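You operate a simulated robot arm through the tools that you are given. There is no shell and no other tool. Be economical: measure what you need, move in short steps, check, and stop when the job is done.

You run a simulated robot arm. Do the job below in one go: nothing can be reset, and whatever is moved stays where it is left.

TASK
Put things in order on the table top. At the end: the red tea packet (marked "BERRY") is in the brown fruit bowl; the cream shaker (marked "CINNAMON") stands on top of the small red tin (marked "TEA"); the purple-topped grey pod (marked "8") stands where the cream shaker stood; the clear clover honey jar is on the small blue saucer; whatever was shut is shut again. Leave all else as you found it, and nothing knocked over.

The check looks at the end state, three seconds after you hand in, the way a careful person would. Anything else that was tipped, shoved, dropped, spilled or broken makes it a failure.

THE ROBOT
A 6-joint arm with a two-finger parallel gripper, fixed in place. Base frame: the origin is at the foot of the arm, x ahead of it, y to its left, z up; the work surface is at about z = 0. Readings come in mm, rad, newtons and seconds.
With the tool pointing down near the work surface it reaches from about 140 to 580 mm from the base axis. Its first joint turns from -1.152 to 1.152 rad. Payload 2.1 kg.
The tool frame sits at the grasp point between the pads (the TCP): z along the fingers, y along the line on which they close. The tips reach 30 mm beyond it. The gripper opens to 94 mm. The fingers are 28 mm wide and 10 mm thick; the gripper's body (50 by 96 mm) begins 55 mm behind the TCP.
Orientation is that of the tool frame in the base frame, as a unit quaternion [w, x, y, z]. With the fingers straight down and closing along the base's y, the tool's x points along the base's -x, its y along +y and its z along -z.

THE INTERFACE
- The arm moves only by the tool send_rows. Its argument "increments" is one flat list of numbers, 7 for each row, row after row: the finger opening in cm, from 0 to 9.4, then the shift along the tool's x, y, z in units of 40 mm (1.0 is 40 mm), then the turn, a rotation vector about the tool's x, y, z in units of 6 degrees (1.0 is 6 degrees). In form: [fingers, x, y, z, wx, wy, wz, fingers, x, y, z, wx, wy, wz, ...]. A call has 1 to 12 rows; each row shifts and turns the commanded pose from where the row before left it, along the tool's axes as they then stand. A call with a number of a shift or a turn outside -1 to 1 is refused whole. Each row takes 0.2 s and may step no farther than 50 mm and 0.15 rad from the row before; otherwise, or with a gripper value out of range, the whole call is refused. A pose out of reach is approached as far as the arm can. The call stops where the force on the tool passes 40 N (or 10 N more than at its start, if that is more) or the arm is blocked; 0.2 s more then pass. Each finger travels about 72 mm/s and halts on what it meets, pressing with about 36 N; the grip force reading is that of the motor and also rises with nothing between the fingers. The clock runs only during rows and for 0.2 s after the last one: add rows that do not move to give the fingers time. The reply holds the time, the measured pose of the TCP, the force on the tool along the base axes, the opening and the grip force, in the units named above and with some noise.
- Cameras (640 x 400 px; columns grow to the right, rows downward): "scene" is fixed at [69.1, -387.6, 477.6]; the picture's right is [0.60, -0.80, 0.00], its down [-0.50, -0.38, -0.78] and it looks along [0.62, 0.47, -0.62] (base axes); focal length 214 px, centre (320, 200). "wrist" rides on the gripper at [-37, 0, -58] in the tool frame; the picture's right is [0.00, -1.00, 0.00], its down [0.97, 0.00, -0.24] and it looks along [0.24, 0.00, 0.97] (tool axes); focal length 218 px, centre (320, 200). There is no depth. A picture from a camera that has moved, and an enlarged one, comes with that camera's place and axes in the base frame and with its lens.
- snapshot(camera): a new picture of that camera. The clock stands still meanwhile.
- zoom(camera, box): a new picture of the part [left, top, right, bottom] of that camera's present view, enlarged. The clock stands still meanwhile.
- hand_in(): hands the job in; it is judged then, once.

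Work in short steps. Places have to be worked out from the pictures, the camera data and where the tool is seen: move nearer, look again, correct. Check each grasp and each placing, and mend what went wrong. You have 120 turns and 76 pictures in all, those below and enlarged ones among them. Open the gripper and draw the arm clear of the work before you hand the job in, unless the task says otherwise; then end with one line.

The tools are called as name(argument=value, ...) on one line, values as JSON. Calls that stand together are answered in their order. send_rows: Moves the arm, as the interface text tells. Its arguments: {"type":"object","properties":{"increments":{"type":"array","items":{"type":"number"}}},"required":["increments"]} The other tools are called the same way: snapshot (camera) takes a picture; zoom (camera, box) takes an enlarged picture of a part of a camera's view; hand_in () hands the job in.

At the start:

```text
clock: 0.0
ee_pos: [231.5, -122.4, 314.9]
tcp_rot: [0.001, 0.0, 1.0, -0.001]
ft_force: [-0.3, -0.5, 0.1]
finger_gap: 94.0
finger_force: 0.0
```

scene: 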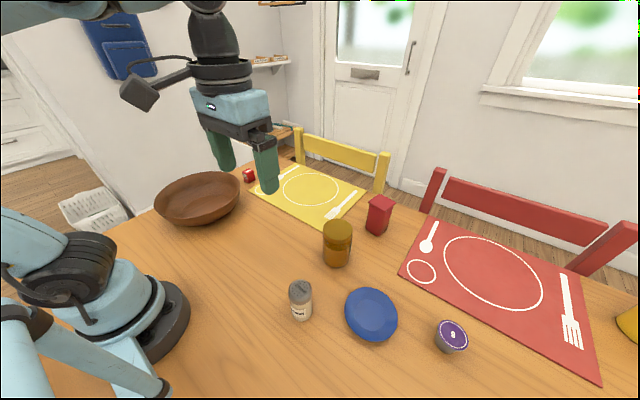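
wrist: 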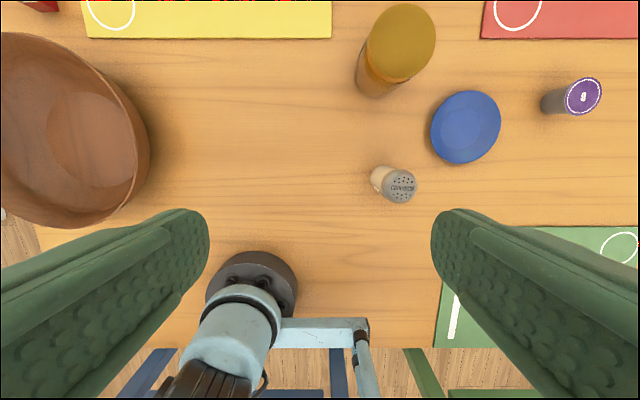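

I'll look closely at the objects in the scene view before moving.

zoom(camera="scene", box=[220, 150, 420, 275])

zoom(camera="scene", box=[260, 250, 500, 400])

```text
3.20 times, centred on (320, 212) of scene
camera zoom: at [69.1, -387.6, 477.6], right [0.6, -0.8, 0.0], down [-0.5, -0.38, -0.78], along [0.62, 0.47, -0.62], focal length 686 px, centre (320, 160)
```

zoom: 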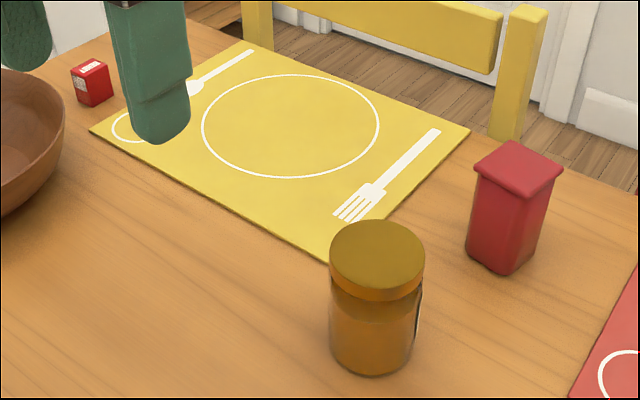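

```text
2.67 times, centred on (380, 325) of scene
camera zoom: at [69.1, -387.6, 477.6], right [0.6, -0.8, 0.0], down [-0.5, -0.38, -0.78], along [0.62, 0.47, -0.62], focal length 572 px, centre (160, -133)
```

zoom: 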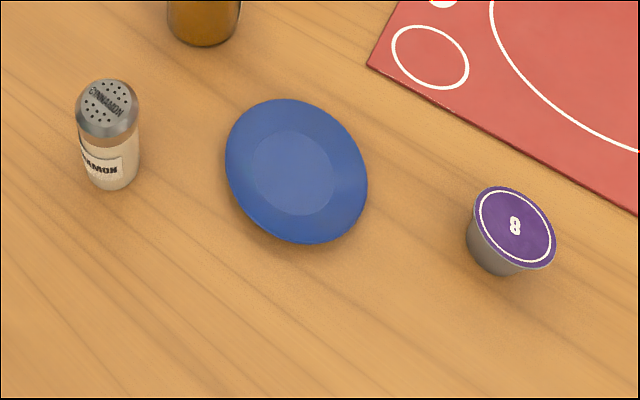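

The small red box by the yellow mat, the red tin near (522,-253), honey jar, shaker, saucer and pod are located roughly. I'll move toward the tin to look at it and the jar from closer.

send_rows(increments=[9.4, -0.9, -0.5, 0, 0, 0, 0, 9.4, -0.9, -0.5, 0, 0, 0, 0, 9.4, -0.9, -0.5, 0, 0, 0, 0])

snapshot(camera="wrist")

```text
clock: 0.8
ee_pos: [340.4, -182.5, 316.0]
tcp_rot: [0.001, 0.001, 1.0, 0.0]
ft_force: [0.2, 0.8, -0.1]
finger_gap: 94.1
finger_force: 0.1
```

```text
71 pictures are left
camera wrist: at [375.8, -183.0, 373.8], right [0.0, -1.0, 0.0], down [-0.97, 0.0, 0.24], along [-0.24, 0.0, -0.97], focal length 218 px, centre (320, 200)
```

wrist: 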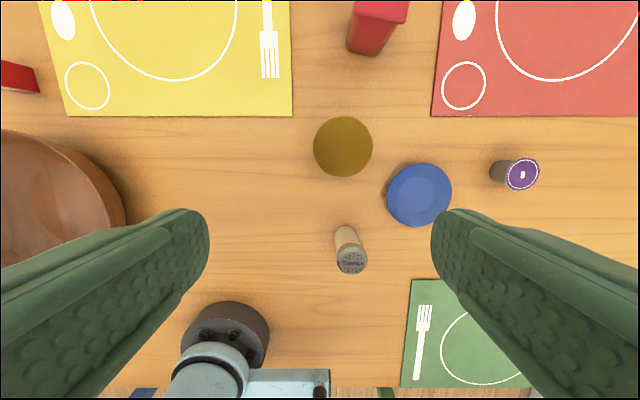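

Tin's near base edge is about x=514, y=-251, height ~82. Now I go left to look at the small red box.

send_rows(increments=[9.4, -0.1, 0.98, 0, 0, 0, 0, 9.4, -0.1, 0.98, 0, 0, 0, 0, 9.4, -0.1, 0.98, 0, 0, 0, 0, 9.4, -0.1, 0.98, 0, 0, 0, 0, 9.4, -0.1, 0.98, 0, 0, 0, 0, 9.4, 0, 0.98, 0, 0, 0, 0, 9.4, 0, 0.98, 0, 0, 0, 0, 9.4, 0, 0.98, 0, 0, 0, 0])

snapshot(camera="wrist")

snapshot(camera="scene")

```text
clock: 2.6
ee_pos: [360.2, 130.6, 316.0]
tcp_rot: [0.001, 0.002, 1.0, -0.001]
ft_force: [0.5, 0.3, -0.3]
finger_gap: 93.7
finger_force: 0.0
```

```text
70 pictures are left
camera wrist: at [395.8, 131.0, 374.2], right [0.0, -1.0, 0.0], down [-0.97, 0.0, 0.24], along [-0.24, 0.0, -0.97], focal length 218 px, centre (320, 200)
```

wrist: 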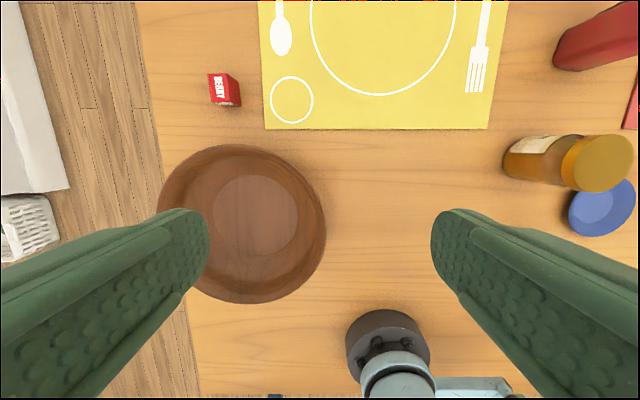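

```text
69 pictures are left
```

scene: 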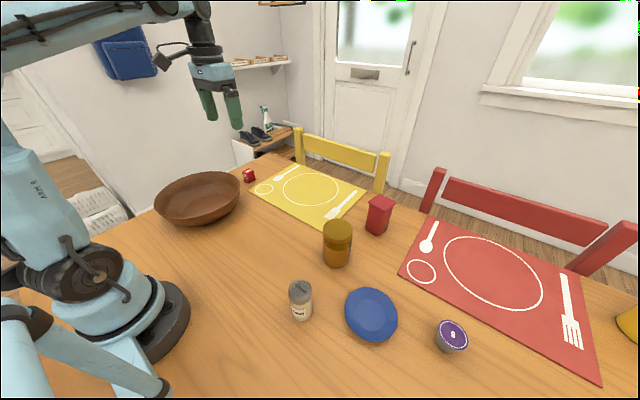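

The small box reads BERRY. Zoom in for accurate geometry, and on the honey jar label.

zoom(camera="wrist", box=[150, 40, 310, 140])

zoom(camera="wrist", box=[480, 0, 640, 240])

```text
4.00 times, centred on (230, 90) of wrist
camera zoom: at [395.8, 131.0, 374.2], right [0.0, -1.0, 0.0], down [-0.97, 0.0, 0.24], along [-0.24, 0.0, -0.97], focal length 873 px, centre (680, 640)
```

zoom: 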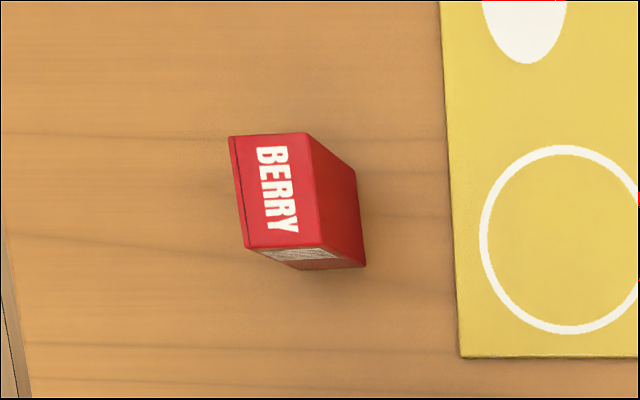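

```text
1.67 times, centred on (560, 120) of wrist
camera zoom: at [395.8, 131.0, 374.2], right [0.0, -1.0, 0.0], down [-0.97, 0.0, 0.24], along [-0.24, 0.0, -0.97], focal length 364 px, centre (-80, 333)
```

zoom: 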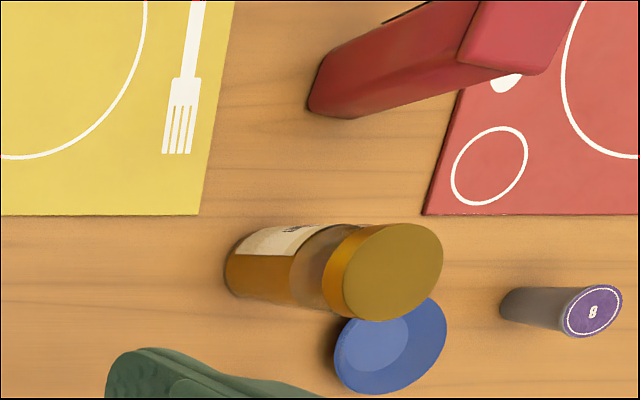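

Berry box: centre ≈ (474,270), 36 mm along x, 26 mm along y, 43 mm high, aligned with the base. I go above it, with fingers at 6 cm.

send_rows(increments=[6, -0.356, 0.436, 0.6, 0, 0, 0, 6, -0.356, 0.436, 0.6, 0, 0, 0, 6, -0.356, 0.436, 0.6, 0, 0, 0, 6, -0.356, 0.436, 0.6, 0, 0, 0, 6, -0.356, 0.436, 0.6, 0, 0, 0, 6, -0.356, 0.436, 0.6, 0, 0, 0, 6, -0.356, 0.436, 0.6, 0, 0, 0, 6, -0.356, 0.436, 0.6, 0, 0, 0])

snapshot(camera="wrist")

```text
clock: 4.4
ee_pos: [473.3, 270.4, 124.0]
tcp_rot: [0.0, 0.0, 1.0, -0.001]
ft_force: [0.4, -0.1, 0.0]
finger_gap: 60.0
finger_force: 0.0
```

```text
66 pictures are left
camera wrist: at [509.2, 271.0, 181.6], right [0.0, -1.0, 0.0], down [-0.97, 0.0, 0.24], along [-0.24, 0.0, -0.97], focal length 218 px, centre (320, 200)
```

wrist: 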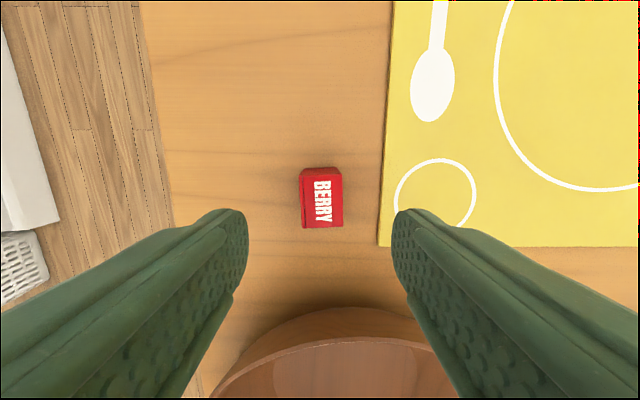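

Centred well. Descend 88 mm and close.

send_rows(increments=[6, 0, 0, 0.75, 0, 0, 0, 6, 0, 0, 0.75, 0, 0, 0, 6, 0, 0, 0.7, 0, 0, 0, 1.5, 0, 0, 0, 0, 0, 0, 1.5, 0, 0, 0, 0, 0, 0, 1.5, 0, 0, 0, 0, 0, 0])

```text
clock: 5.8
ee_pos: [474.5, 269.9, 35.5]
tcp_rot: [0.001, -0.001, 1.0, -0.002]
ft_force: [-0.7, -0.6, 0.5]
finger_gap: 31.0
finger_force: 35.6
```

Grip at 31 mm, holding. Lift 115 mm and check.

send_rows(increments=[1.5, 0, 0, -0.7, 0, 0, 0, 1.5, 0, 0, -0.75, 0, 0, 0, 1.5, 0, 0, -0.75, 0, 0, 0, 1.5, 0, 0, -0.75, 0, 0, 0])

snapshot(camera="wrist")

```text
clock: 6.8
ee_pos: [473.2, 270.7, 153.9]
tcp_rot: [0.001, 0.0, 1.0, 0.0]
ft_force: [0.3, 0.3, 0.1]
finger_gap: 31.1
finger_force: 36.3
```

```text
65 pictures are left
camera wrist: at [509.3, 270.6, 211.8], right [0.0, -1.0, 0.0], down [-0.97, 0.0, 0.24], along [-0.24, 0.0, -0.97], focal length 218 px, centre (320, 200)
```

wrist: 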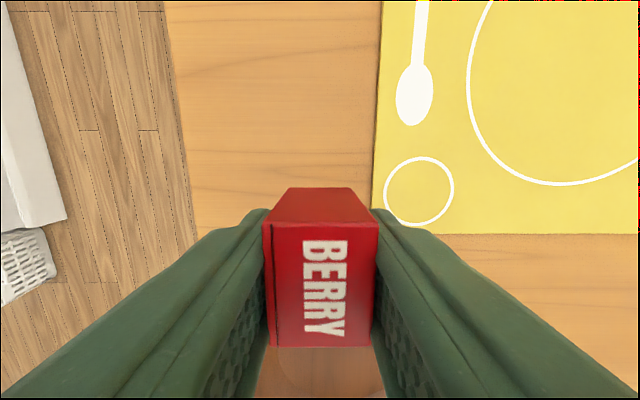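

Held firmly. Carry it over the bowl centre at about (279,247), staying high.

send_rows(increments=[1.5, 0.81, -0.1, 0, 0, 0, 0, 1.5, 0.81, -0.1, 0, 0, 0, 0, 1.5, 0.81, -0.1, 0, 0, 0, 0, 1.5, 0.81, -0.1, 0, 0, 0, 0, 1.5, 0.81, -0.1, 0, 0, 0, 0, 1.5, 0.81, -0.1, 0, 0, 0, 0])

snapshot(camera="scene")

snapshot(camera="wrist")

```text
clock: 8.2
ee_pos: [279.2, 245.4, 153.2]
tcp_rot: [0.001, -0.001, 1.0, -0.001]
ft_force: [-0.3, 0.3, -0.2]
finger_gap: 30.8
finger_force: 36.4
```

```text
64 pictures are left
```

scene: 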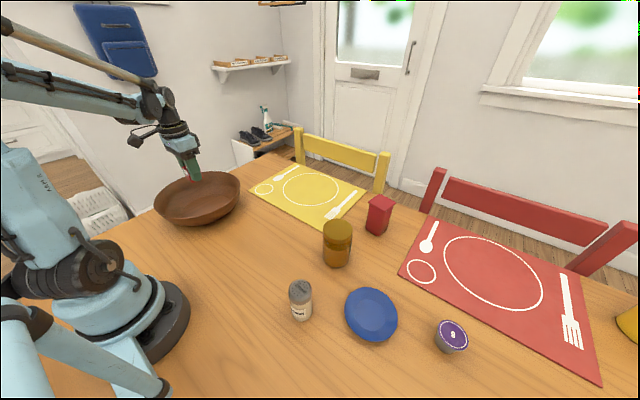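

```text
63 pictures are left
camera wrist: at [314.4, 246.3, 211.8], right [0.0, -1.0, 0.0], down [-0.97, 0.0, 0.24], along [-0.24, 0.0, -0.97], focal length 218 px, centre (320, 200)
```

wrist: 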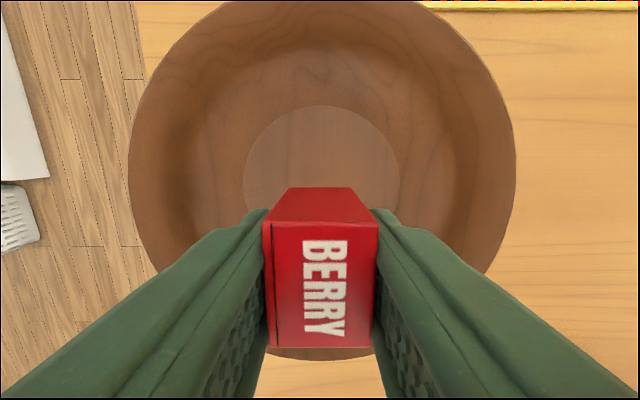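

Centred over the bowl. Lower to about 15 mm under the packet, then feel for the bowl floor.

send_rows(increments=[1.5, 0, 0, 0.65, 0, 0, 0, 1.5, 0, 0, 0.65, 0, 0, 0, 1.5, 0, 0, 0.65, 0, 0, 0, 1.5, 0, 0, 0.5, 0, 0, 0, 1.5, 0, 0, 0.1, 0, 0, 0])

send_rows(increments=[1.5, 0, 0, 0.06, 0, 0, 0, 1.5, 0, 0, 0, 0, 0, 0])

send_rows(increments=[1.5, 0, 0, 0.06, 0, 0, 0, 1.5, 0, 0, 0, 0, 0, 0])

```text
clock: 9.4
ee_pos: [279.6, 245.3, 53.0]
tcp_rot: [0.001, 0.0, 1.0, -0.001]
ft_force: [0.5, 0.6, -1.1]
finger_gap: 31.1
finger_force: 35.7
```

```text
clock: 10.0
ee_pos: [278.7, 245.4, 49.8]
tcp_rot: [0.001, -0.001, 1.0, -0.001]
ft_force: [0.9, -0.3, 0.3]
finger_gap: 30.9
finger_force: 36.4
```

```text
clock: 10.6
ee_pos: [277.7, 246.3, 47.5]
tcp_rot: [0.001, 0.0, 1.0, -0.001]
ft_force: [-0.1, 0.1, 0.4]
finger_gap: 31.0
finger_force: 36.3
```

No contact yet (packet bottom ≈12 mm). Continue in 2 mm steps.

send_rows(increments=[1.5, 0, 0, 0.06, 0, 0, 0, 1.5, 0, 0, 0, 0, 0, 0])

send_rows(increments=[1.5, 0, 0, 0.05, 0, 0, 0, 1.5, 0, 0, 0, 0, 0, 0])

send_rows(increments=[1.5, 0, 0, 0.05, 0, 0, 0, 1.5, 0, 0, 0, 0, 0, 0])

```text
clock: 11.2
ee_pos: [279.6, 246.2, 44.6]
tcp_rot: [0.0, 0.0, 1.0, -0.001]
ft_force: [0.8, 0.7, -0.3]
finger_gap: 31.1
finger_force: 36.4
```

```text
clock: 11.8
ee_pos: [278.5, 245.9, 43.4]
tcp_rot: [0.001, 0.0, 1.0, 0.0]
ft_force: [-0.1, -0.3, 0.3]
finger_gap: 30.9
finger_force: 36.2
```

```text
clock: 12.4
ee_pos: [278.3, 245.7, 40.0]
tcp_rot: [0.001, 0.0, 1.0, -0.001]
ft_force: [-1.1, -0.5, 16.8]
finger_gap: 30.8
finger_force: 36.1
```

Contact with bowl floor. Ease up 1 mm, open, and rise.

send_rows(increments=[1.5, 0, 0, -0.03, 0, 0, 0, 5.5, 0, 0, 0, 0, 0, 0, 5.5, 0, 0, 0, 0, 0, 0, 5.5, 0, 0, -0.5, 0, 0, 0, 5.5, 0, 0, -0.9, 0, 0, 0, 5.5, 0, 0, -0.9, 0, 0, 0, 5.5, 0, 0, -0.9, 0, 0, 0, 5.5, 0, 0, -0.9, 0, 0, 0])

snapshot(camera="wrist")

```text
clock: 14.2
ee_pos: [277.0, 246.1, 207.1]
tcp_rot: [0.001, 0.0, 1.0, -0.001]
ft_force: [-0.2, -0.6, -0.1]
finger_gap: 54.9
finger_force: 0.0
```

```text
62 pictures are left
camera wrist: at [313.7, 246.0, 264.2], right [0.0, -1.0, 0.0], down [-0.97, 0.0, 0.24], along [-0.24, 0.0, -0.97], focal length 218 px, centre (320, 200)
```

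wrist: 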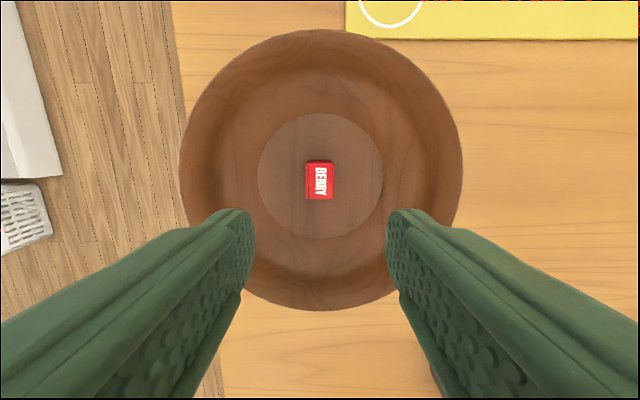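

Packet stands in the bowl. Now travel to above the shaker around (210,-224).

send_rows(increments=[9.4, 0.14, -0.98, -0.1, 0, 0, 0, 9.4, 0.14, -0.98, -0.1, 0, 0, 0, 9.4, 0.14, -0.98, -0.1, 0, 0, 0, 9.4, 0.14, -0.98, -0.1, 0, 0, 0, 9.4, 0.14, -0.98, -0.1, 0, 0, 0, 9.4, 0.14, -0.98, -0.1, 0, 0, 0, 9.4, 0.14, -0.98, -0.1, 0, 0, 0, 9.4, 0.14, -0.98, -0.1, 0, 0, 0, 9.4, 0.14, -0.98, -0.1, 0, 0, 0, 9.4, 0.14, -0.98, -0.1, 0, 0, 0, 9.4, 0.14, -0.98, -0.1, 0, 0, 0, 9.4, 0.14, -0.98, -0.1, 0, 0, 0])

snapshot(camera="wrist")

```text
clock: 16.8
ee_pos: [210.6, -221.6, 252.4]
tcp_rot: [0.001, 0.0, 1.0, -0.001]
ft_force: [-0.3, -0.4, 0.1]
finger_gap: 93.9
finger_force: 0.1
```

```text
61 pictures are left
camera wrist: at [247.2, -223.3, 312.1], right [0.0, -1.0, 0.0], down [-0.97, 0.0, 0.24], along [-0.24, 0.0, -0.97], focal length 218 px, centre (320, 200)
```

wrist: 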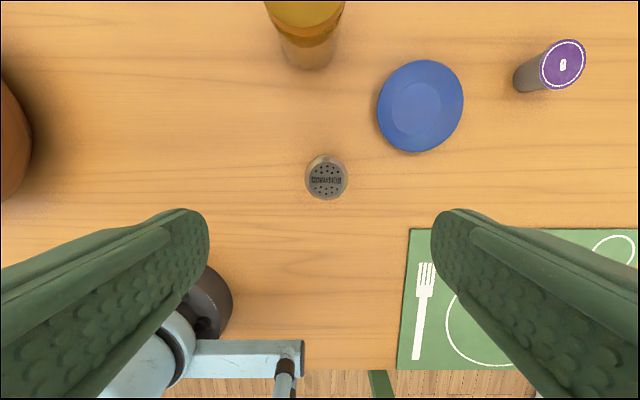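

Zoom on shaker and pod for precise positions.

zoom(camera="wrist", box=[280, 150, 376, 210])

zoom(camera="wrist", box=[360, 20, 600, 170])

zoom(camera="scene", box=[260, 260, 356, 320])

```text
6.67 times, centred on (328, 180) of wrist
camera zoom: at [247.2, -223.3, 312.1], right [0.0, -1.0, 0.0], down [-0.97, 0.0, 0.24], along [-0.24, 0.0, -0.97], focal length 1455 px, centre (267, 333)
```

zoom: 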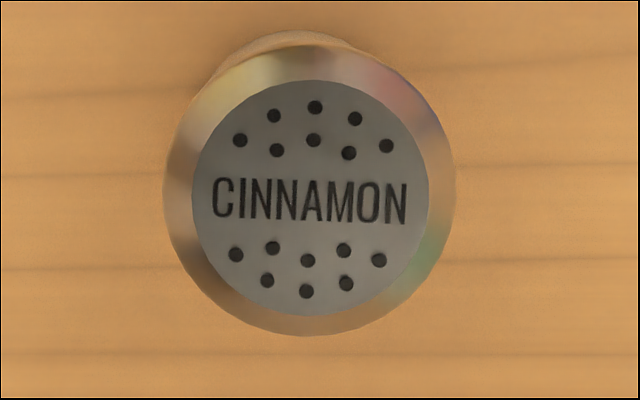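

```text
2.67 times, centred on (480, 95) of wrist
camera zoom: at [247.2, -223.3, 312.1], right [0.0, -1.0, 0.0], down [-0.97, 0.0, 0.24], along [-0.24, 0.0, -0.97], focal length 582 px, centre (-107, 480)
```

zoom: 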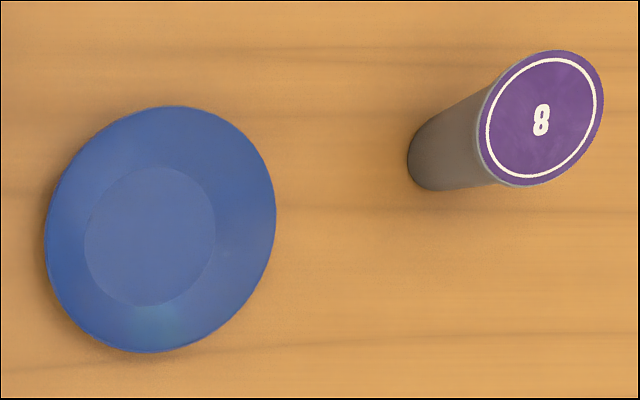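

```text
6.67 times, centred on (308, 290) of scene
camera zoom: at [69.1, -387.6, 477.6], right [0.6, -0.8, 0.0], down [-0.5, -0.38, -0.78], along [0.62, 0.47, -0.62], focal length 1430 px, centre (400, -400)
```

zoom: 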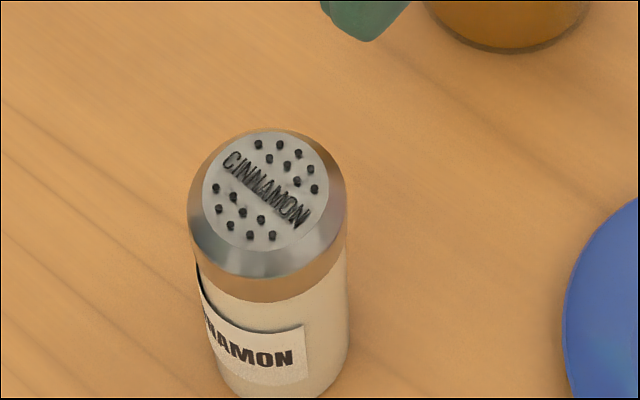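

Shaker top centre ≈ (214.5,-229.8), z≈95, ~44 mm wide. Before grasping it, I test the reach over the tin and measure the tin, staying high.

send_rows(increments=[9.4, -0.85, -0.08, 0.08, 0, 0, 0, 9.4, -0.85, -0.08, 0.08, 0, 0, 0, 9.4, -0.85, -0.08, 0.08, 0, 0, 0, 9.4, -0.85, -0.08, 0.08, 0, 0, 0, 9.4, -0.85, -0.08, 0.08, 0, 0, 0, 9.4, -0.85, -0.08, 0.08, 0, 0, 0, 9.4, -0.85, -0.08, 0.08, 0, 0, 0])

snapshot(camera="wrist")

```text
clock: 18.4
ee_pos: [449.7, -246.7, 230.9]
tcp_rot: [0.002, 0.001, 1.0, -0.002]
ft_force: [-0.2, -0.2, -0.2]
finger_gap: 93.9
finger_force: 0.0
```

```text
57 pictures are left
camera wrist: at [486.6, -246.6, 289.3], right [0.0, -1.0, 0.0], down [-0.97, 0.0, 0.24], along [-0.24, 0.0, -0.97], focal length 218 px, centre (320, 200)
```

wrist: 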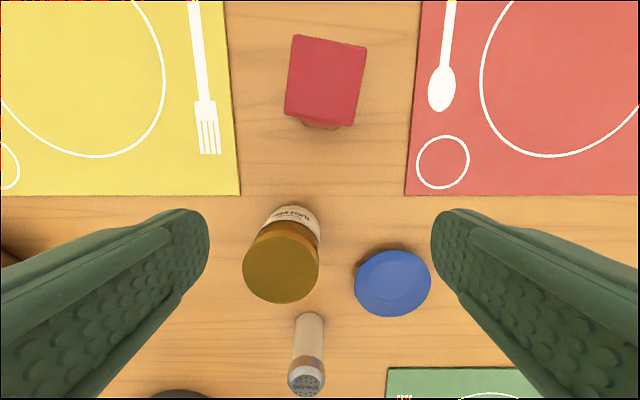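

Tin lid centre triangulates to ≈ (534,-250), top z≈108. Test reach there at z≈190.

send_rows(increments=[9.4, -0.7, -0.03, 0.33, 0, 0, 0, 9.4, -0.7, -0.03, 0.33, 0, 0, 0, 9.4, -0.7, -0.03, 0.33, 0, 0, 0])

snapshot(camera="wrist")

```text
clock: 19.2
ee_pos: [515.4, -241.8, 183.1]
tcp_rot: [0.001, -0.001, 1.0, -0.001]
ft_force: [0.0, -0.1, -0.6]
finger_gap: 93.9
finger_force: 0.0
out of reach, approached as far as the arm can: row 3
```

```text
56 pictures are left
camera wrist: at [552.4, -241.5, 242.4], right [0.0, -1.0, 0.0], down [-0.97, 0.0, 0.24], along [-0.24, 0.0, -0.97], focal length 218 px, centre (320, 200)
```

wrist: 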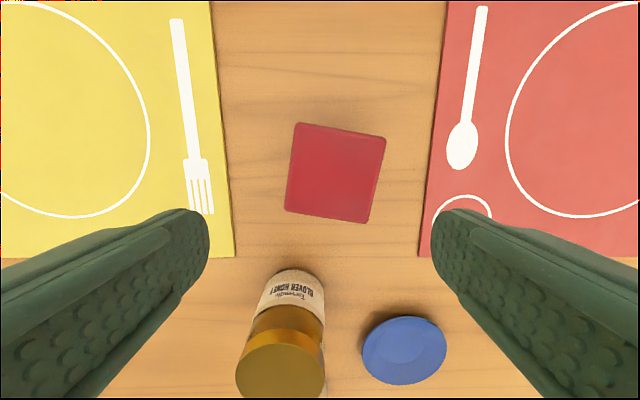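

Vertical reach stops about 20 mm short of the tin centre (535,-250). I'll tilt the tool 15° outward about its closing axis and test the reach that way.

send_rows(increments=[9.4, 0, 0, 0, 0, -0.8333, 0, 9.4, 0, 0, 0, 0, -0.8333, 0, 9.4, 0, 0, 0, 0, -0.8334, 0, 9.4, -0.24, -0.1, 0.065, 0, 0, 0, 9.4, -0.24, -0.1, 0.065, 0, 0, 0])

```text
clock: 20.4
ee_pos: [536.2, -249.8, 184.0]
tcp_rot: [0.132, 0.0, 0.991, -0.001]
ft_force: [0.1, -0.5, -0.1]
finger_gap: 94.0
finger_force: 0.1
```

Tilted 15° the spot is reachable. Return above the shaker keeping this tilt, so that the shaker ends upright when set on the tin.

send_rows(increments=[9.4, 0.829, 0.055, -0.354, 0, 0, 0, 9.4, 0.829, 0.055, -0.354, 0, 0, 0, 9.4, 0.829, 0.055, -0.354, 0, 0, 0, 9.4, 0.829, 0.055, -0.354, 0, 0, 0, 9.4, 0.829, 0.055, -0.354, 0, 0, 0, 9.4, 0.829, 0.055, -0.354, 0, 0, 0, 9.4, 0.829, 0.055, -0.354, 0, 0, 0, 9.4, 0.829, 0.055, -0.354, 0, 0, 0, 9.4, 0.829, 0.055, -0.354, 0, 0, 0, 9.4, 0.173, 0, 0.645, 0, 0, 0, 9.4, 0.173, 0, 0.645, 0, 0, 0, 9.4, 0.173, 0, 0.645, 0, 0, 0])

snapshot(camera="wrist")

```text
clock: 23.0
ee_pos: [214.0, -230.5, 151.5]
tcp_rot: [0.132, 0.0, 0.991, -0.001]
ft_force: [-0.1, -0.3, -0.3]
finger_gap: 94.0
finger_force: 0.0
```

```text
55 pictures are left
camera wrist: at [234.2, -230.6, 216.8], right [0.0, -1.0, 0.0], down [-1.0, 0.0, -0.02], along [0.02, 0.0, -1.0], focal length 218 px, centre (320, 200)
```

wrist: 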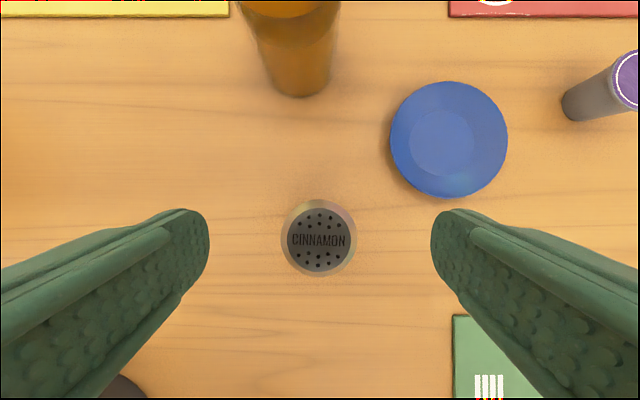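

Centred. Lower to z=58 and close.

send_rows(increments=[9.4, 0.202, 0, 0.753, 0, 0, 0, 9.4, 0.202, 0, 0.753, 0, 0, 0, 9.4, 0.202, 0, 0.753, 0, 0, 0, 3, 0, 0, 0, 0, 0, 0, 3, 0, 0, 0, 0, 0, 0, 3, 0, 0, 0, 0, 0, 0])

```text
clock: 24.4
ee_pos: [213.7, -231.5, 56.9]
tcp_rot: [0.131, 0.0, 0.991, -0.001]
ft_force: [0.3, 0.0, -0.2]
finger_gap: 49.2
finger_force: 36.1
```

Gripped (reading offset of ~5 mm same as with the packet). Lift straight up and check.

send_rows(increments=[3, -0.105, 0, -0.39, 0, 0, 0, 3, -0.21, 0, -0.785, 0, 0, 0, 3, -0.21, 0, -0.785, 0, 0, 0, 3, -0.21, 0, -0.785, 0, 0, 0, 3, -0.21, 0, -0.785, 0, 0, 0])

snapshot(camera="scene")

snapshot(camera="wrist")

```text
clock: 25.6
ee_pos: [213.5, -229.9, 201.7]
tcp_rot: [0.131, 0.0, 0.991, -0.001]
ft_force: [1.1, 0.7, -1.2]
finger_gap: 49.2
finger_force: 35.8
```

```text
54 pictures are left
```

scene: 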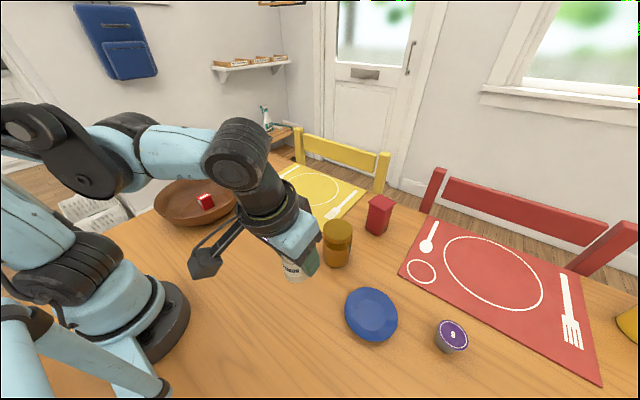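

```text
53 pictures are left
camera wrist: at [233.4, -230.1, 268.6], right [0.0, -1.0, 0.0], down [-1.0, 0.0, -0.02], along [0.02, 0.0, -1.0], focal length 218 px, centre (320, 200)
```

wrist: 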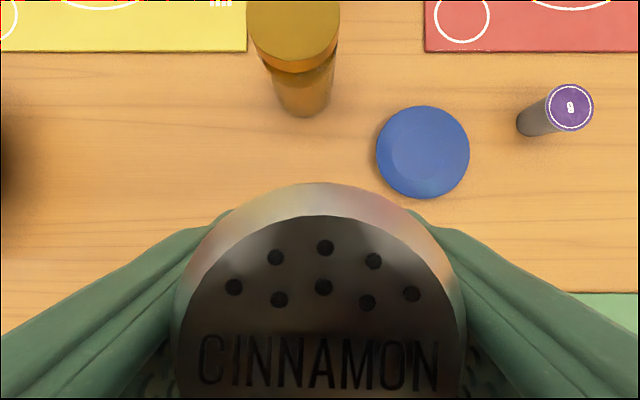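

Shaker held upright. Carry over toward the tin (bottom ~150 mm, above the jar).

send_rows(increments=[3, -0.903, -0.0625, 0.203, 0, 0, 0, 3, -0.903, -0.0625, 0.203, 0, 0, 0, 3, -0.903, -0.0625, 0.203, 0, 0, 0, 3, -0.903, -0.0625, 0.203, 0, 0, 0, 3, -0.903, -0.0625, 0.203, 0, 0, 0, 3, -0.903, -0.0625, 0.203, 0, 0, 0, 3, -0.903, -0.0625, 0.203, 0, 0, 0, 3, -0.903, -0.0625, 0.203, 0, 0, 0])

zoom(camera="scene", box=[280, 100, 480, 280])

```text
clock: 27.4
ee_pos: [509.2, -250.1, 214.9]
tcp_rot: [0.131, 0.0, 0.991, 0.0]
ft_force: [0.4, -0.2, -1.2]
finger_gap: 49.3
finger_force: 36.0
```

```text
2.22 times, centred on (380, 190) of scene
camera zoom: at [69.0, -387.6, 477.6], right [0.6, -0.8, 0.0], down [-0.5, -0.38, -0.78], along [0.62, 0.47, -0.63], focal length 477 px, centre (187, 222)
```

zoom: 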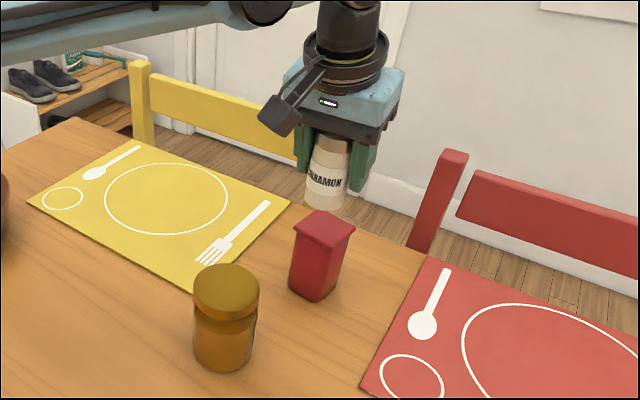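

Move over the tin centre, bottom ≈15 mm above lid, and verify visually.

send_rows(increments=[3, -0.2, 0, 0.507, 0, 0, 0, 3, -0.2, 0, 0.507, 0, 0, 0, 3, 0, 0, 0, 0, 0, 0])

zoom(camera="scene", box=[340, 140, 436, 240])

snapshot(camera="wrist")

```text
clock: 28.2
ee_pos: [536.2, -250.3, 180.8]
tcp_rot: [0.132, 0.0, 0.991, -0.001]
ft_force: [0.4, 0.3, -1.6]
finger_gap: 49.1
finger_force: 36.0
```

```text
4.00 times, centred on (388, 190) of scene
camera zoom: at [69.1, -387.6, 477.6], right [0.6, -0.8, 0.0], down [-0.5, -0.38, -0.78], along [0.62, 0.47, -0.63], focal length 858 px, centre (48, 240)
```

zoom: 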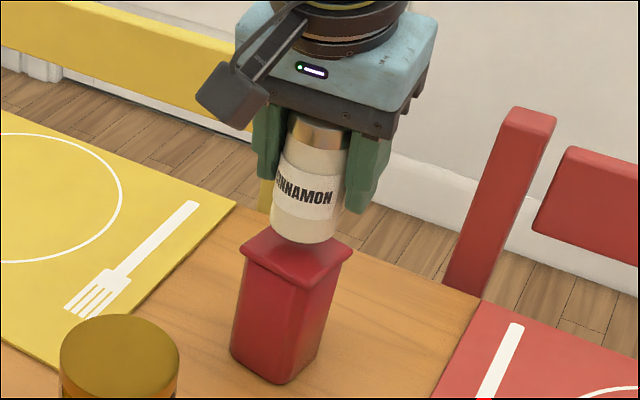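

```text
50 pictures are left
camera wrist: at [555.7, -250.0, 246.3], right [0.0, -1.0, 0.0], down [-1.0, 0.0, -0.02], along [0.02, 0.0, -1.0], focal length 218 px, centre (320, 200)
```

wrist: 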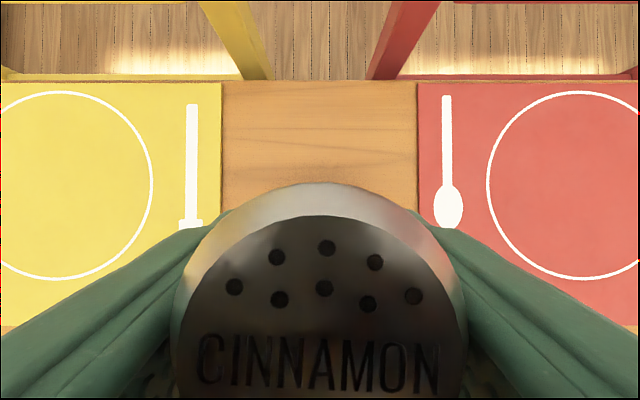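

Alignment looks right. Lower 11 mm, then feel in 2 mm steps.

send_rows(increments=[3, 0.036, 0, 0.133, 0, 0, 0, 3, 0.036, 0, 0.133, 0, 0, 0, 3, 0, 0, 0, 0, 0, 0])

send_rows(increments=[3, 0.01, 0, 0.036, 0, 0, 0, 3, 0, 0, 0, 0, 0, 0])

send_rows(increments=[3, 0.01, 0, 0.036, 0, 0, 0, 3, 0, 0, 0, 0, 0, 0])

```text
clock: 29.0
ee_pos: [535.5, -250.7, 171.5]
tcp_rot: [0.132, 0.0, 0.991, -0.001]
ft_force: [-0.1, 0.5, -1.0]
finger_gap: 49.1
finger_force: 36.5
```

```text
clock: 29.6
ee_pos: [536.6, -250.3, 168.0]
tcp_rot: [0.131, 0.0, 0.991, -0.001]
ft_force: [-0.1, 0.1, -1.6]
finger_gap: 49.1
finger_force: 36.3
```

```text
clock: 30.2
ee_pos: [534.7, -250.4, 167.6]
tcp_rot: [0.132, 0.0, 0.991, -0.001]
ft_force: [0.4, -1.0, -1.1]
finger_gap: 49.0
finger_force: 36.2
```

No contact yet; continue with small steps.

send_rows(increments=[3, 0.01, 0, 0.036, 0, 0, 0, 3, 0, 0, 0, 0, 0, 0])

send_rows(increments=[3, 0.008, 0, 0.03, 0, 0, 0, 3, 0, 0, 0, 0, 0, 0])

```text
clock: 30.8
ee_pos: [535.4, -250.9, 166.3]
tcp_rot: [0.132, 0.001, 0.991, -0.001]
ft_force: [0.1, 0.1, -0.8]
finger_gap: 49.0
finger_force: 36.4
```

```text
clock: 31.4
ee_pos: [535.5, -250.1, 164.5]
tcp_rot: [0.131, 0.001, 0.991, -0.002]
ft_force: [0.4, -0.7, -2.0]
finger_gap: 48.8
finger_force: 36.0
```

Still free; next small step(s).

send_rows(increments=[3, 0.006, 0, 0.024, 0, 0, 0, 3, 0, 0, 0, 0, 0, 0])

zoom(camera="scene", box=[340, 140, 436, 240])

```text
clock: 32.0
ee_pos: [536.1, -250.8, 164.8]
tcp_rot: [0.131, 0.0, 0.991, -0.001]
ft_force: [-0.6, 1.3, 12.6]
finger_gap: 48.9
finger_force: 36.1
```

```text
4.00 times, centred on (388, 190) of scene
camera zoom: at [69.0, -387.6, 477.6], right [0.6, -0.8, 0.0], down [-0.5, -0.38, -0.78], along [0.62, 0.47, -0.62], focal length 858 px, centre (48, 240)
```

zoom: 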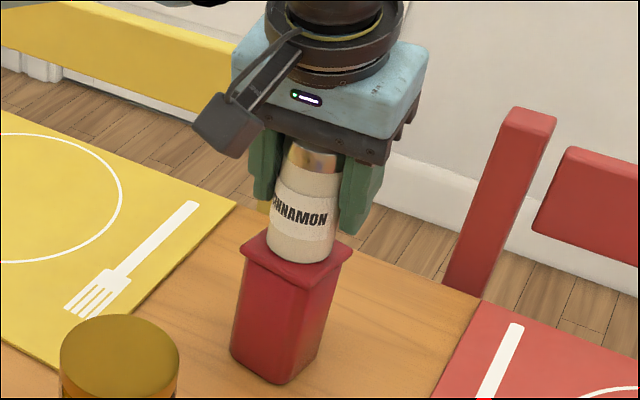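

Contact. Ease 0.4 mm, open, and retreat along the tool axis.

send_rows(increments=[3, -0.003, 0, -0.01, 0, 0, 0, 5.2, 0, 0, 0, 0, 0, 0, 8, 0, 0, 0, 0, 0, 0, 8, 0, 0, 0, 0, 0, 0, 8, 0, 0, -0.5, 0, 0, 0, 8, 0, 0, -0.9, 0, 0, 0, 8, 0, 0, -0.9, 0, 0, 0, 8, 0.5, 0, -0.8, 0, 0, 0, 8, 0.7, 0, -0.5, 0, 0, 0])

zoom(camera="scene", box=[340, 140, 436, 240])

```text
clock: 34.0
ee_pos: [451.2, -249.5, 288.4]
tcp_rot: [0.132, 0.0, 0.991, 0.0]
ft_force: [-0.7, 0.1, -0.5]
finger_gap: 79.9
finger_force: 0.1
```

```text
4.00 times, centred on (388, 190) of scene
camera zoom: at [69.1, -387.6, 477.6], right [0.6, -0.8, 0.0], down [-0.5, -0.38, -0.78], along [0.62, 0.47, -0.62], focal length 858 px, centre (48, 240)
```

zoom: 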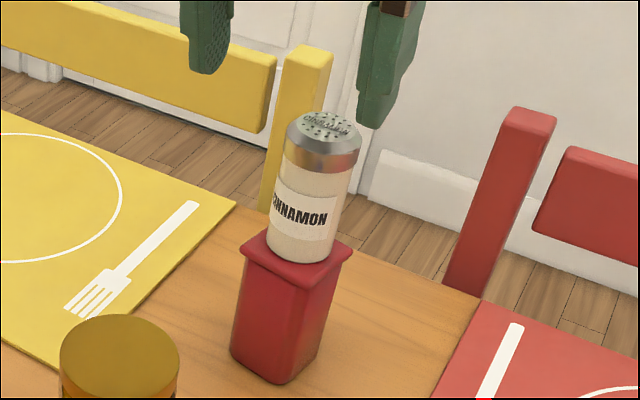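

Shaker stands well on the tin. Pod triangulates to centre ≈ (335,-492), top z≈43 (radius 595), so I'll need tilt again, in the radial plane. First retract and re-orient: untilt, yaw −55.8°, tilt again.

send_rows(increments=[8, 0.966, 0, -0.259, 0, 0, 0, 8, 0.966, 0, -0.259, 0, 0, 0, 8, 0.966, 0, -0.259, 0, 0, 0, 8, 0, 0, 0, 0, 0.8333, 0, 8, 0, 0, 0, 0, 0.8333, 0, 8, 0, 0, 0, 0, 0.8334, 0, 8, 0, 0, 0, 0, 0, 0.93, 8, 0, 0, 0, 0, 0, 0.93, 8, 0, 0, 0, 0, 0, 0.93, 8, 0, 0, 0, 0, 0, 0.93, 8, 0, 0, 0, 0, 0, 0.93])

send_rows(increments=[8, 0, 0, 0, 0, 0, 0.93, 8, 0, 0, 0, 0, 0, 0.93, 8, 0, 0, 0, 0, 0, 0.93, 8, 0, 0, 0, 0, 0, 0.93, 8, 0, 0, 0, 0, 0, 0.93, 8, 0, 0, 0, 0, -0.8333, 0, 8, 0, 0, 0, 0, -0.8333, 0, 8, 0, 0, 0, 0, -0.8334, 0])

```text
clock: 36.4
ee_pos: [331.3, -249.4, 291.6]
tcp_rot: [0.001, 0.241, 0.97, 0.0]
ft_force: [0.4, -0.1, -1.0]
finger_gap: 80.0
finger_force: 0.0
```

```text
clock: 38.2
ee_pos: [331.8, -249.0, 291.2]
tcp_rot: [0.116, 0.464, 0.876, -0.061]
ft_force: [-0.9, -1.1, 0.0]
finger_gap: 80.2
finger_force: 0.1
```

Now move toward the pod, ending ~30 mm short and at z≈150.

send_rows(increments=[8, -0.457, -0.478, 0.64, 0, 0, 0, 8, -0.457, -0.478, 0.64, 0, 0, 0, 8, -0.457, -0.478, 0.64, 0, 0, 0, 8, -0.457, -0.478, 0.64, 0, 0, 0, 8, -0.457, -0.478, 0.64, 0, 0, 0, 8, -0.457, -0.478, 0.64, 0, 0, 0, 8, -0.457, -0.478, 0.64, 0, 0, 0])

snapshot(camera="wrist")

```text
clock: 39.8
ee_pos: [316.0, -467.7, 150.5]
tcp_rot: [0.116, 0.464, 0.876, -0.061]
ft_force: [0.5, 0.4, 0.0]
finger_gap: 80.1
finger_force: 0.1
```

```text
47 pictures are left
camera wrist: at [327.6, -484.6, 216.2], right [-0.83, -0.56, 0.0], down [-0.56, 0.83, -0.02], along [0.01, -0.02, -1.0], focal length 218 px, centre (320, 200)
```

wrist: 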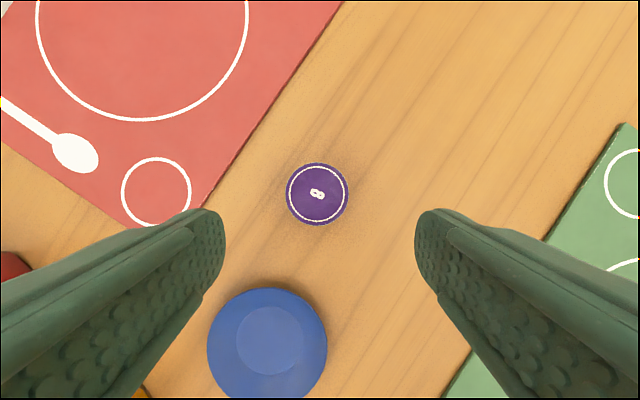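

Pod centre ≈ (334,-491). Move over it and down to z≈110 to verify reach.

send_rows(increments=[8, -0.22, 0.025, 0.577, 0, 0, 0, 8, -0.22, 0.025, 0.577, 0, 0, 0, 8, 0, 0, 0, 0, 0, 0])

snapshot(camera="wrist")

```text
clock: 40.6
ee_pos: [335.5, -490.5, 109.8]
tcp_rot: [0.116, 0.464, 0.876, -0.062]
ft_force: [0.5, -0.5, 0.5]
finger_gap: 79.8
finger_force: 0.0
```

```text
46 pictures are left
camera wrist: at [346.2, -506.5, 176.0], right [-0.83, -0.56, 0.0], down [-0.56, 0.83, -0.02], along [0.01, -0.02, -1.0], focal length 218 px, centre (320, 200)
```

wrist: 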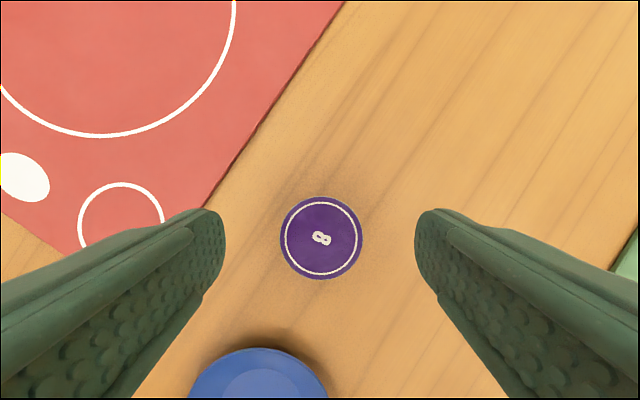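

Aligned. Lower to z≈38 and close on the pod.

send_rows(increments=[7.5, 0.155, 0, 0.58, 0, 0, 0, 7.5, 0.155, 0, 0.58, 0, 0, 0, 7.5, 0.155, 0, 0.58, 0, 0, 0, 3, 0, 0, 0, 0, 0, 0, 3, 0, 0, 0, 0, 0, 0, 3, 0, 0, 0, 0, 0, 0])

snapshot(camera="wrist")

```text
clock: 42.0
ee_pos: [334.0, -489.5, 38.0]
tcp_rot: [0.116, 0.465, 0.876, -0.061]
ft_force: [-0.1, 0.0, -0.4]
finger_gap: 48.2
finger_force: 35.4
```

```text
45 pictures are left
camera wrist: at [345.3, -506.7, 103.7], right [-0.83, -0.56, 0.0], down [-0.56, 0.83, -0.02], along [0.01, -0.02, -1.0], focal length 218 px, centre (320, 200)
```

wrist: 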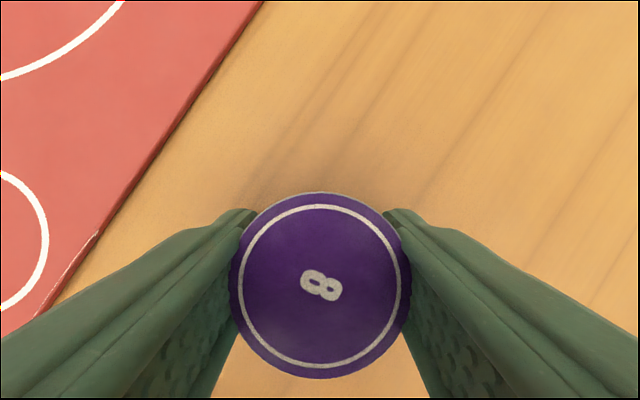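

Gripped on the rim. Lift 80 mm and check.

send_rows(increments=[3, -0.09, 0, -0.33, 0, 0, 0, 3, -0.175, 0, -0.652, 0, 0, 0, 3, -0.175, 0, -0.652, 0, 0, 0, 3, -0.175, 0, -0.652, 0, 0, 0])

zoom(camera="scene", box=[360, 220, 560, 380])

snapshot(camera="wrist")

```text
clock: 43.0
ee_pos: [335.6, -487.6, 134.3]
tcp_rot: [0.116, 0.464, 0.876, -0.062]
ft_force: [-0.2, 0.1, -0.3]
finger_gap: 48.5
finger_force: 36.2
```

```text
2.50 times, centred on (460, 300) of scene
camera zoom: at [69.1, -387.6, 477.6], right [0.6, -0.8, 0.0], down [-0.5, -0.38, -0.78], along [0.62, 0.47, -0.62], focal length 536 px, centre (-30, -50)
```

zoom: 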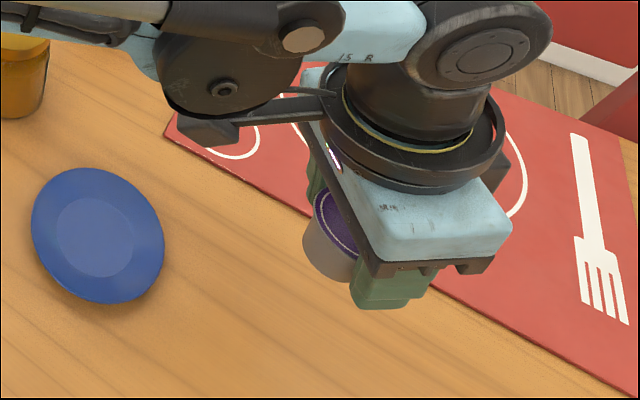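

```text
43 pictures are left
camera wrist: at [345.9, -506.6, 200.2], right [-0.83, -0.56, 0.0], down [-0.56, 0.83, -0.02], along [0.01, -0.02, -1.0], focal length 218 px, centre (320, 200)
```

wrist: 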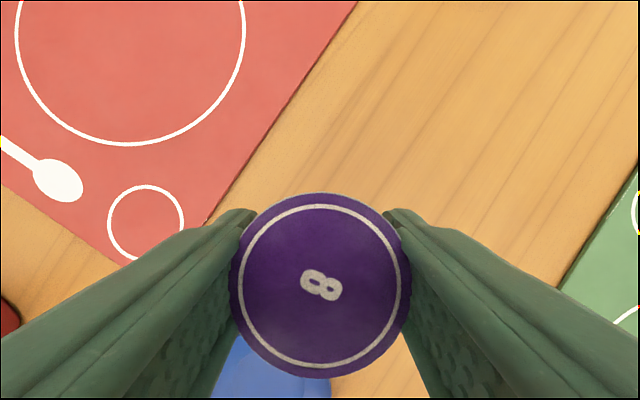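

Pod held level. Carry it back over the shaker's former spot (214.3,-230).

send_rows(increments=[3, 0.853, 0.144, -0.2286, 0, 0, 0, 3, 0.853, 0.144, -0.2286, 0, 0, 0, 3, 0.853, 0.144, -0.2286, 0, 0, 0, 3, 0.853, 0.144, -0.2286, 0, 0, 0, 3, 0.853, 0.144, -0.2286, 0, 0, 0, 3, 0.853, 0.144, -0.2286, 0, 0, 0, 3, 0.853, 0.144, -0.2286, 0, 0, 0, 3, 0.853, 0.144, -0.2286, 0, 0, 0, 3, 0, 0, 0, 0, 0, 0])

```text
clock: 45.0
ee_pos: [215.1, -229.0, 133.9]
tcp_rot: [0.117, 0.463, 0.876, -0.061]
ft_force: [0.6, 1.3, -0.1]
finger_gap: 48.1
finger_force: 36.2
```

On target. Lower to z≈44, then feel for the table.

send_rows(increments=[3, 0.194, 0, 0.7245, 0, 0, 0, 3, 0.194, 0, 0.7245, 0, 0, 0, 3, 0.194, 0, 0.7245, 0, 0, 0, 3, 0, 0, 0, 0, 0, 0])

send_rows(increments=[3, 0.02, 0, 0.075, 0, 0, 0, 3, 0, 0, 0, 0, 0, 0])

send_rows(increments=[3, 0.01, 0, 0.04, 0, 0, 0, 3, 0, 0, 0, 0, 0, 0])

```text
clock: 46.0
ee_pos: [213.8, -229.1, 43.7]
tcp_rot: [0.116, 0.464, 0.876, -0.062]
ft_force: [-1.0, 0.0, -0.8]
finger_gap: 48.2
finger_force: 36.1
```

```text
clock: 46.6
ee_pos: [215.6, -228.2, 40.4]
tcp_rot: [0.116, 0.463, 0.876, -0.062]
ft_force: [-0.2, 0.0, -1.0]
finger_gap: 48.5
finger_force: 36.1
```

```text
clock: 47.2
ee_pos: [214.2, -227.9, 37.5]
tcp_rot: [0.116, 0.464, 0.876, -0.061]
ft_force: [0.5, -0.2, -0.1]
finger_gap: 48.5
finger_force: 35.7
```

One more millimetre.

send_rows(increments=[3, 0.006, 0, 0.025, 0, 0, 0, 3, 0, 0, 0, 0, 0, 0])

```text
clock: 47.8
ee_pos: [216.1, -230.1, 36.4]
tcp_rot: [0.116, 0.463, 0.876, -0.061]
ft_force: [-1.1, 2.8, 21.1]
finger_gap: 48.1
finger_force: 36.2
```

Touched down. Ease up slightly, open, retreat up.

send_rows(increments=[3, -0.004, 0, -0.015, 0, 0, 0, 5.2, 0, 0, 0, 0, 0, 0, 8, 0, 0, 0, 0, 0, 0, 8, 0, 0, 0, 0, 0, 0, 8, -0.1, 0, -0.4, 0, 0, 0, 8, -0.2, 0, -0.75, 0, 0, 0, 8, -0.2, 0, -0.75, 0, 0, 0, 8, -0.2, 0, -0.75, 0, 0, 0, 8, -0.2, 0, -0.75, 0, 0, 0, 8, -0.2, 0, -0.75, 0, 0, 0])

snapshot(camera="wrist")

```text
clock: 50.0
ee_pos: [213.9, -229.1, 208.9]
tcp_rot: [0.117, 0.464, 0.876, -0.061]
ft_force: [-0.6, 0.0, 0.1]
finger_gap: 80.5
finger_force: 0.0
```

```text
42 pictures are left
camera wrist: at [224.7, -246.2, 274.8], right [-0.83, -0.56, 0.0], down [-0.56, 0.83, -0.02], along [0.01, -0.02, -1.0], focal length 218 px, centre (320, 200)
```

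wrist: 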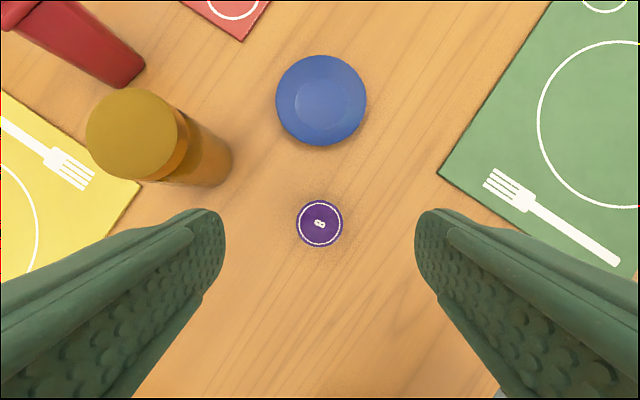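

Pod is at (214,-230), exactly on the spot. Now restore the vertical, unyawed orientation.

send_rows(increments=[9.4, 0, 0, -0.5, 0, 0.8333, 0, 9.4, 0, 0, -0.5, 0, 0.8333, 0, 9.4, 0, 0, -0.5, 0, 0.8334, 0, 9.4, 0, 0, -0.4, 0, 0, -0.93, 9.4, 0, 0, 0, 0, 0, -0.93, 9.4, 0, 0, 0, 0, 0, -0.93, 9.4, 0, 0, 0, 0, 0, -0.93, 9.4, 0, 0, 0, 0, 0, -0.93, 9.4, 0, 0, 0, 0, 0, -0.93, 9.4, 0, 0, 0, 0, 0, -0.93, 9.4, 0, 0, 0, 0, 0, -0.93])

send_rows(increments=[9.4, 0, 0, 0, 0, 0, -0.93, 9.4, 0, 0, 0, 0, 0, -0.93, 9.4, -0.9, 0, 0, 0, 0, 0, 9.4, -0.9, 0, 0, 0, 0, 0, 9.4, -0.9, 0, 0, 0, 0, 0])

snapshot(camera="wrist")

```text
clock: 52.4
ee_pos: [208.6, -220.0, 283.6]
tcp_rot: [0.001, 0.096, 0.995, 0.0]
ft_force: [0.6, 0.3, 0.3]
finger_gap: 94.0
finger_force: 0.1
```

```text
clock: 53.6
ee_pos: [317.2, -220.4, 283.7]
tcp_rot: [0.001, 0.0, 1.0, -0.001]
ft_force: [-0.6, 0.1, -0.5]
finger_gap: 93.9
finger_force: 0.1
```

```text
41 pictures are left
camera wrist: at [353.5, -220.2, 341.7], right [0.0, -1.0, 0.0], down [-0.97, 0.0, 0.24], along [-0.24, 0.0, -0.97], focal length 218 px, centre (320, 200)
```

wrist: 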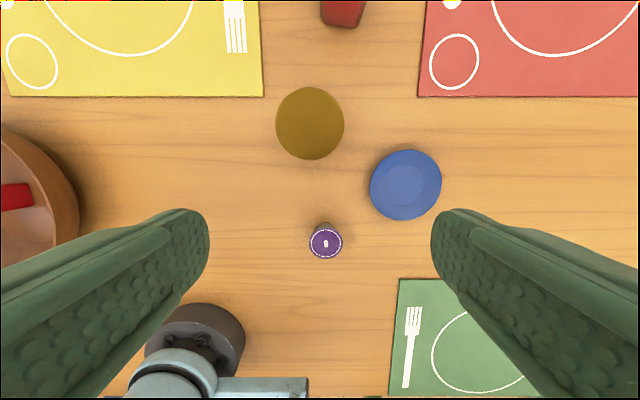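

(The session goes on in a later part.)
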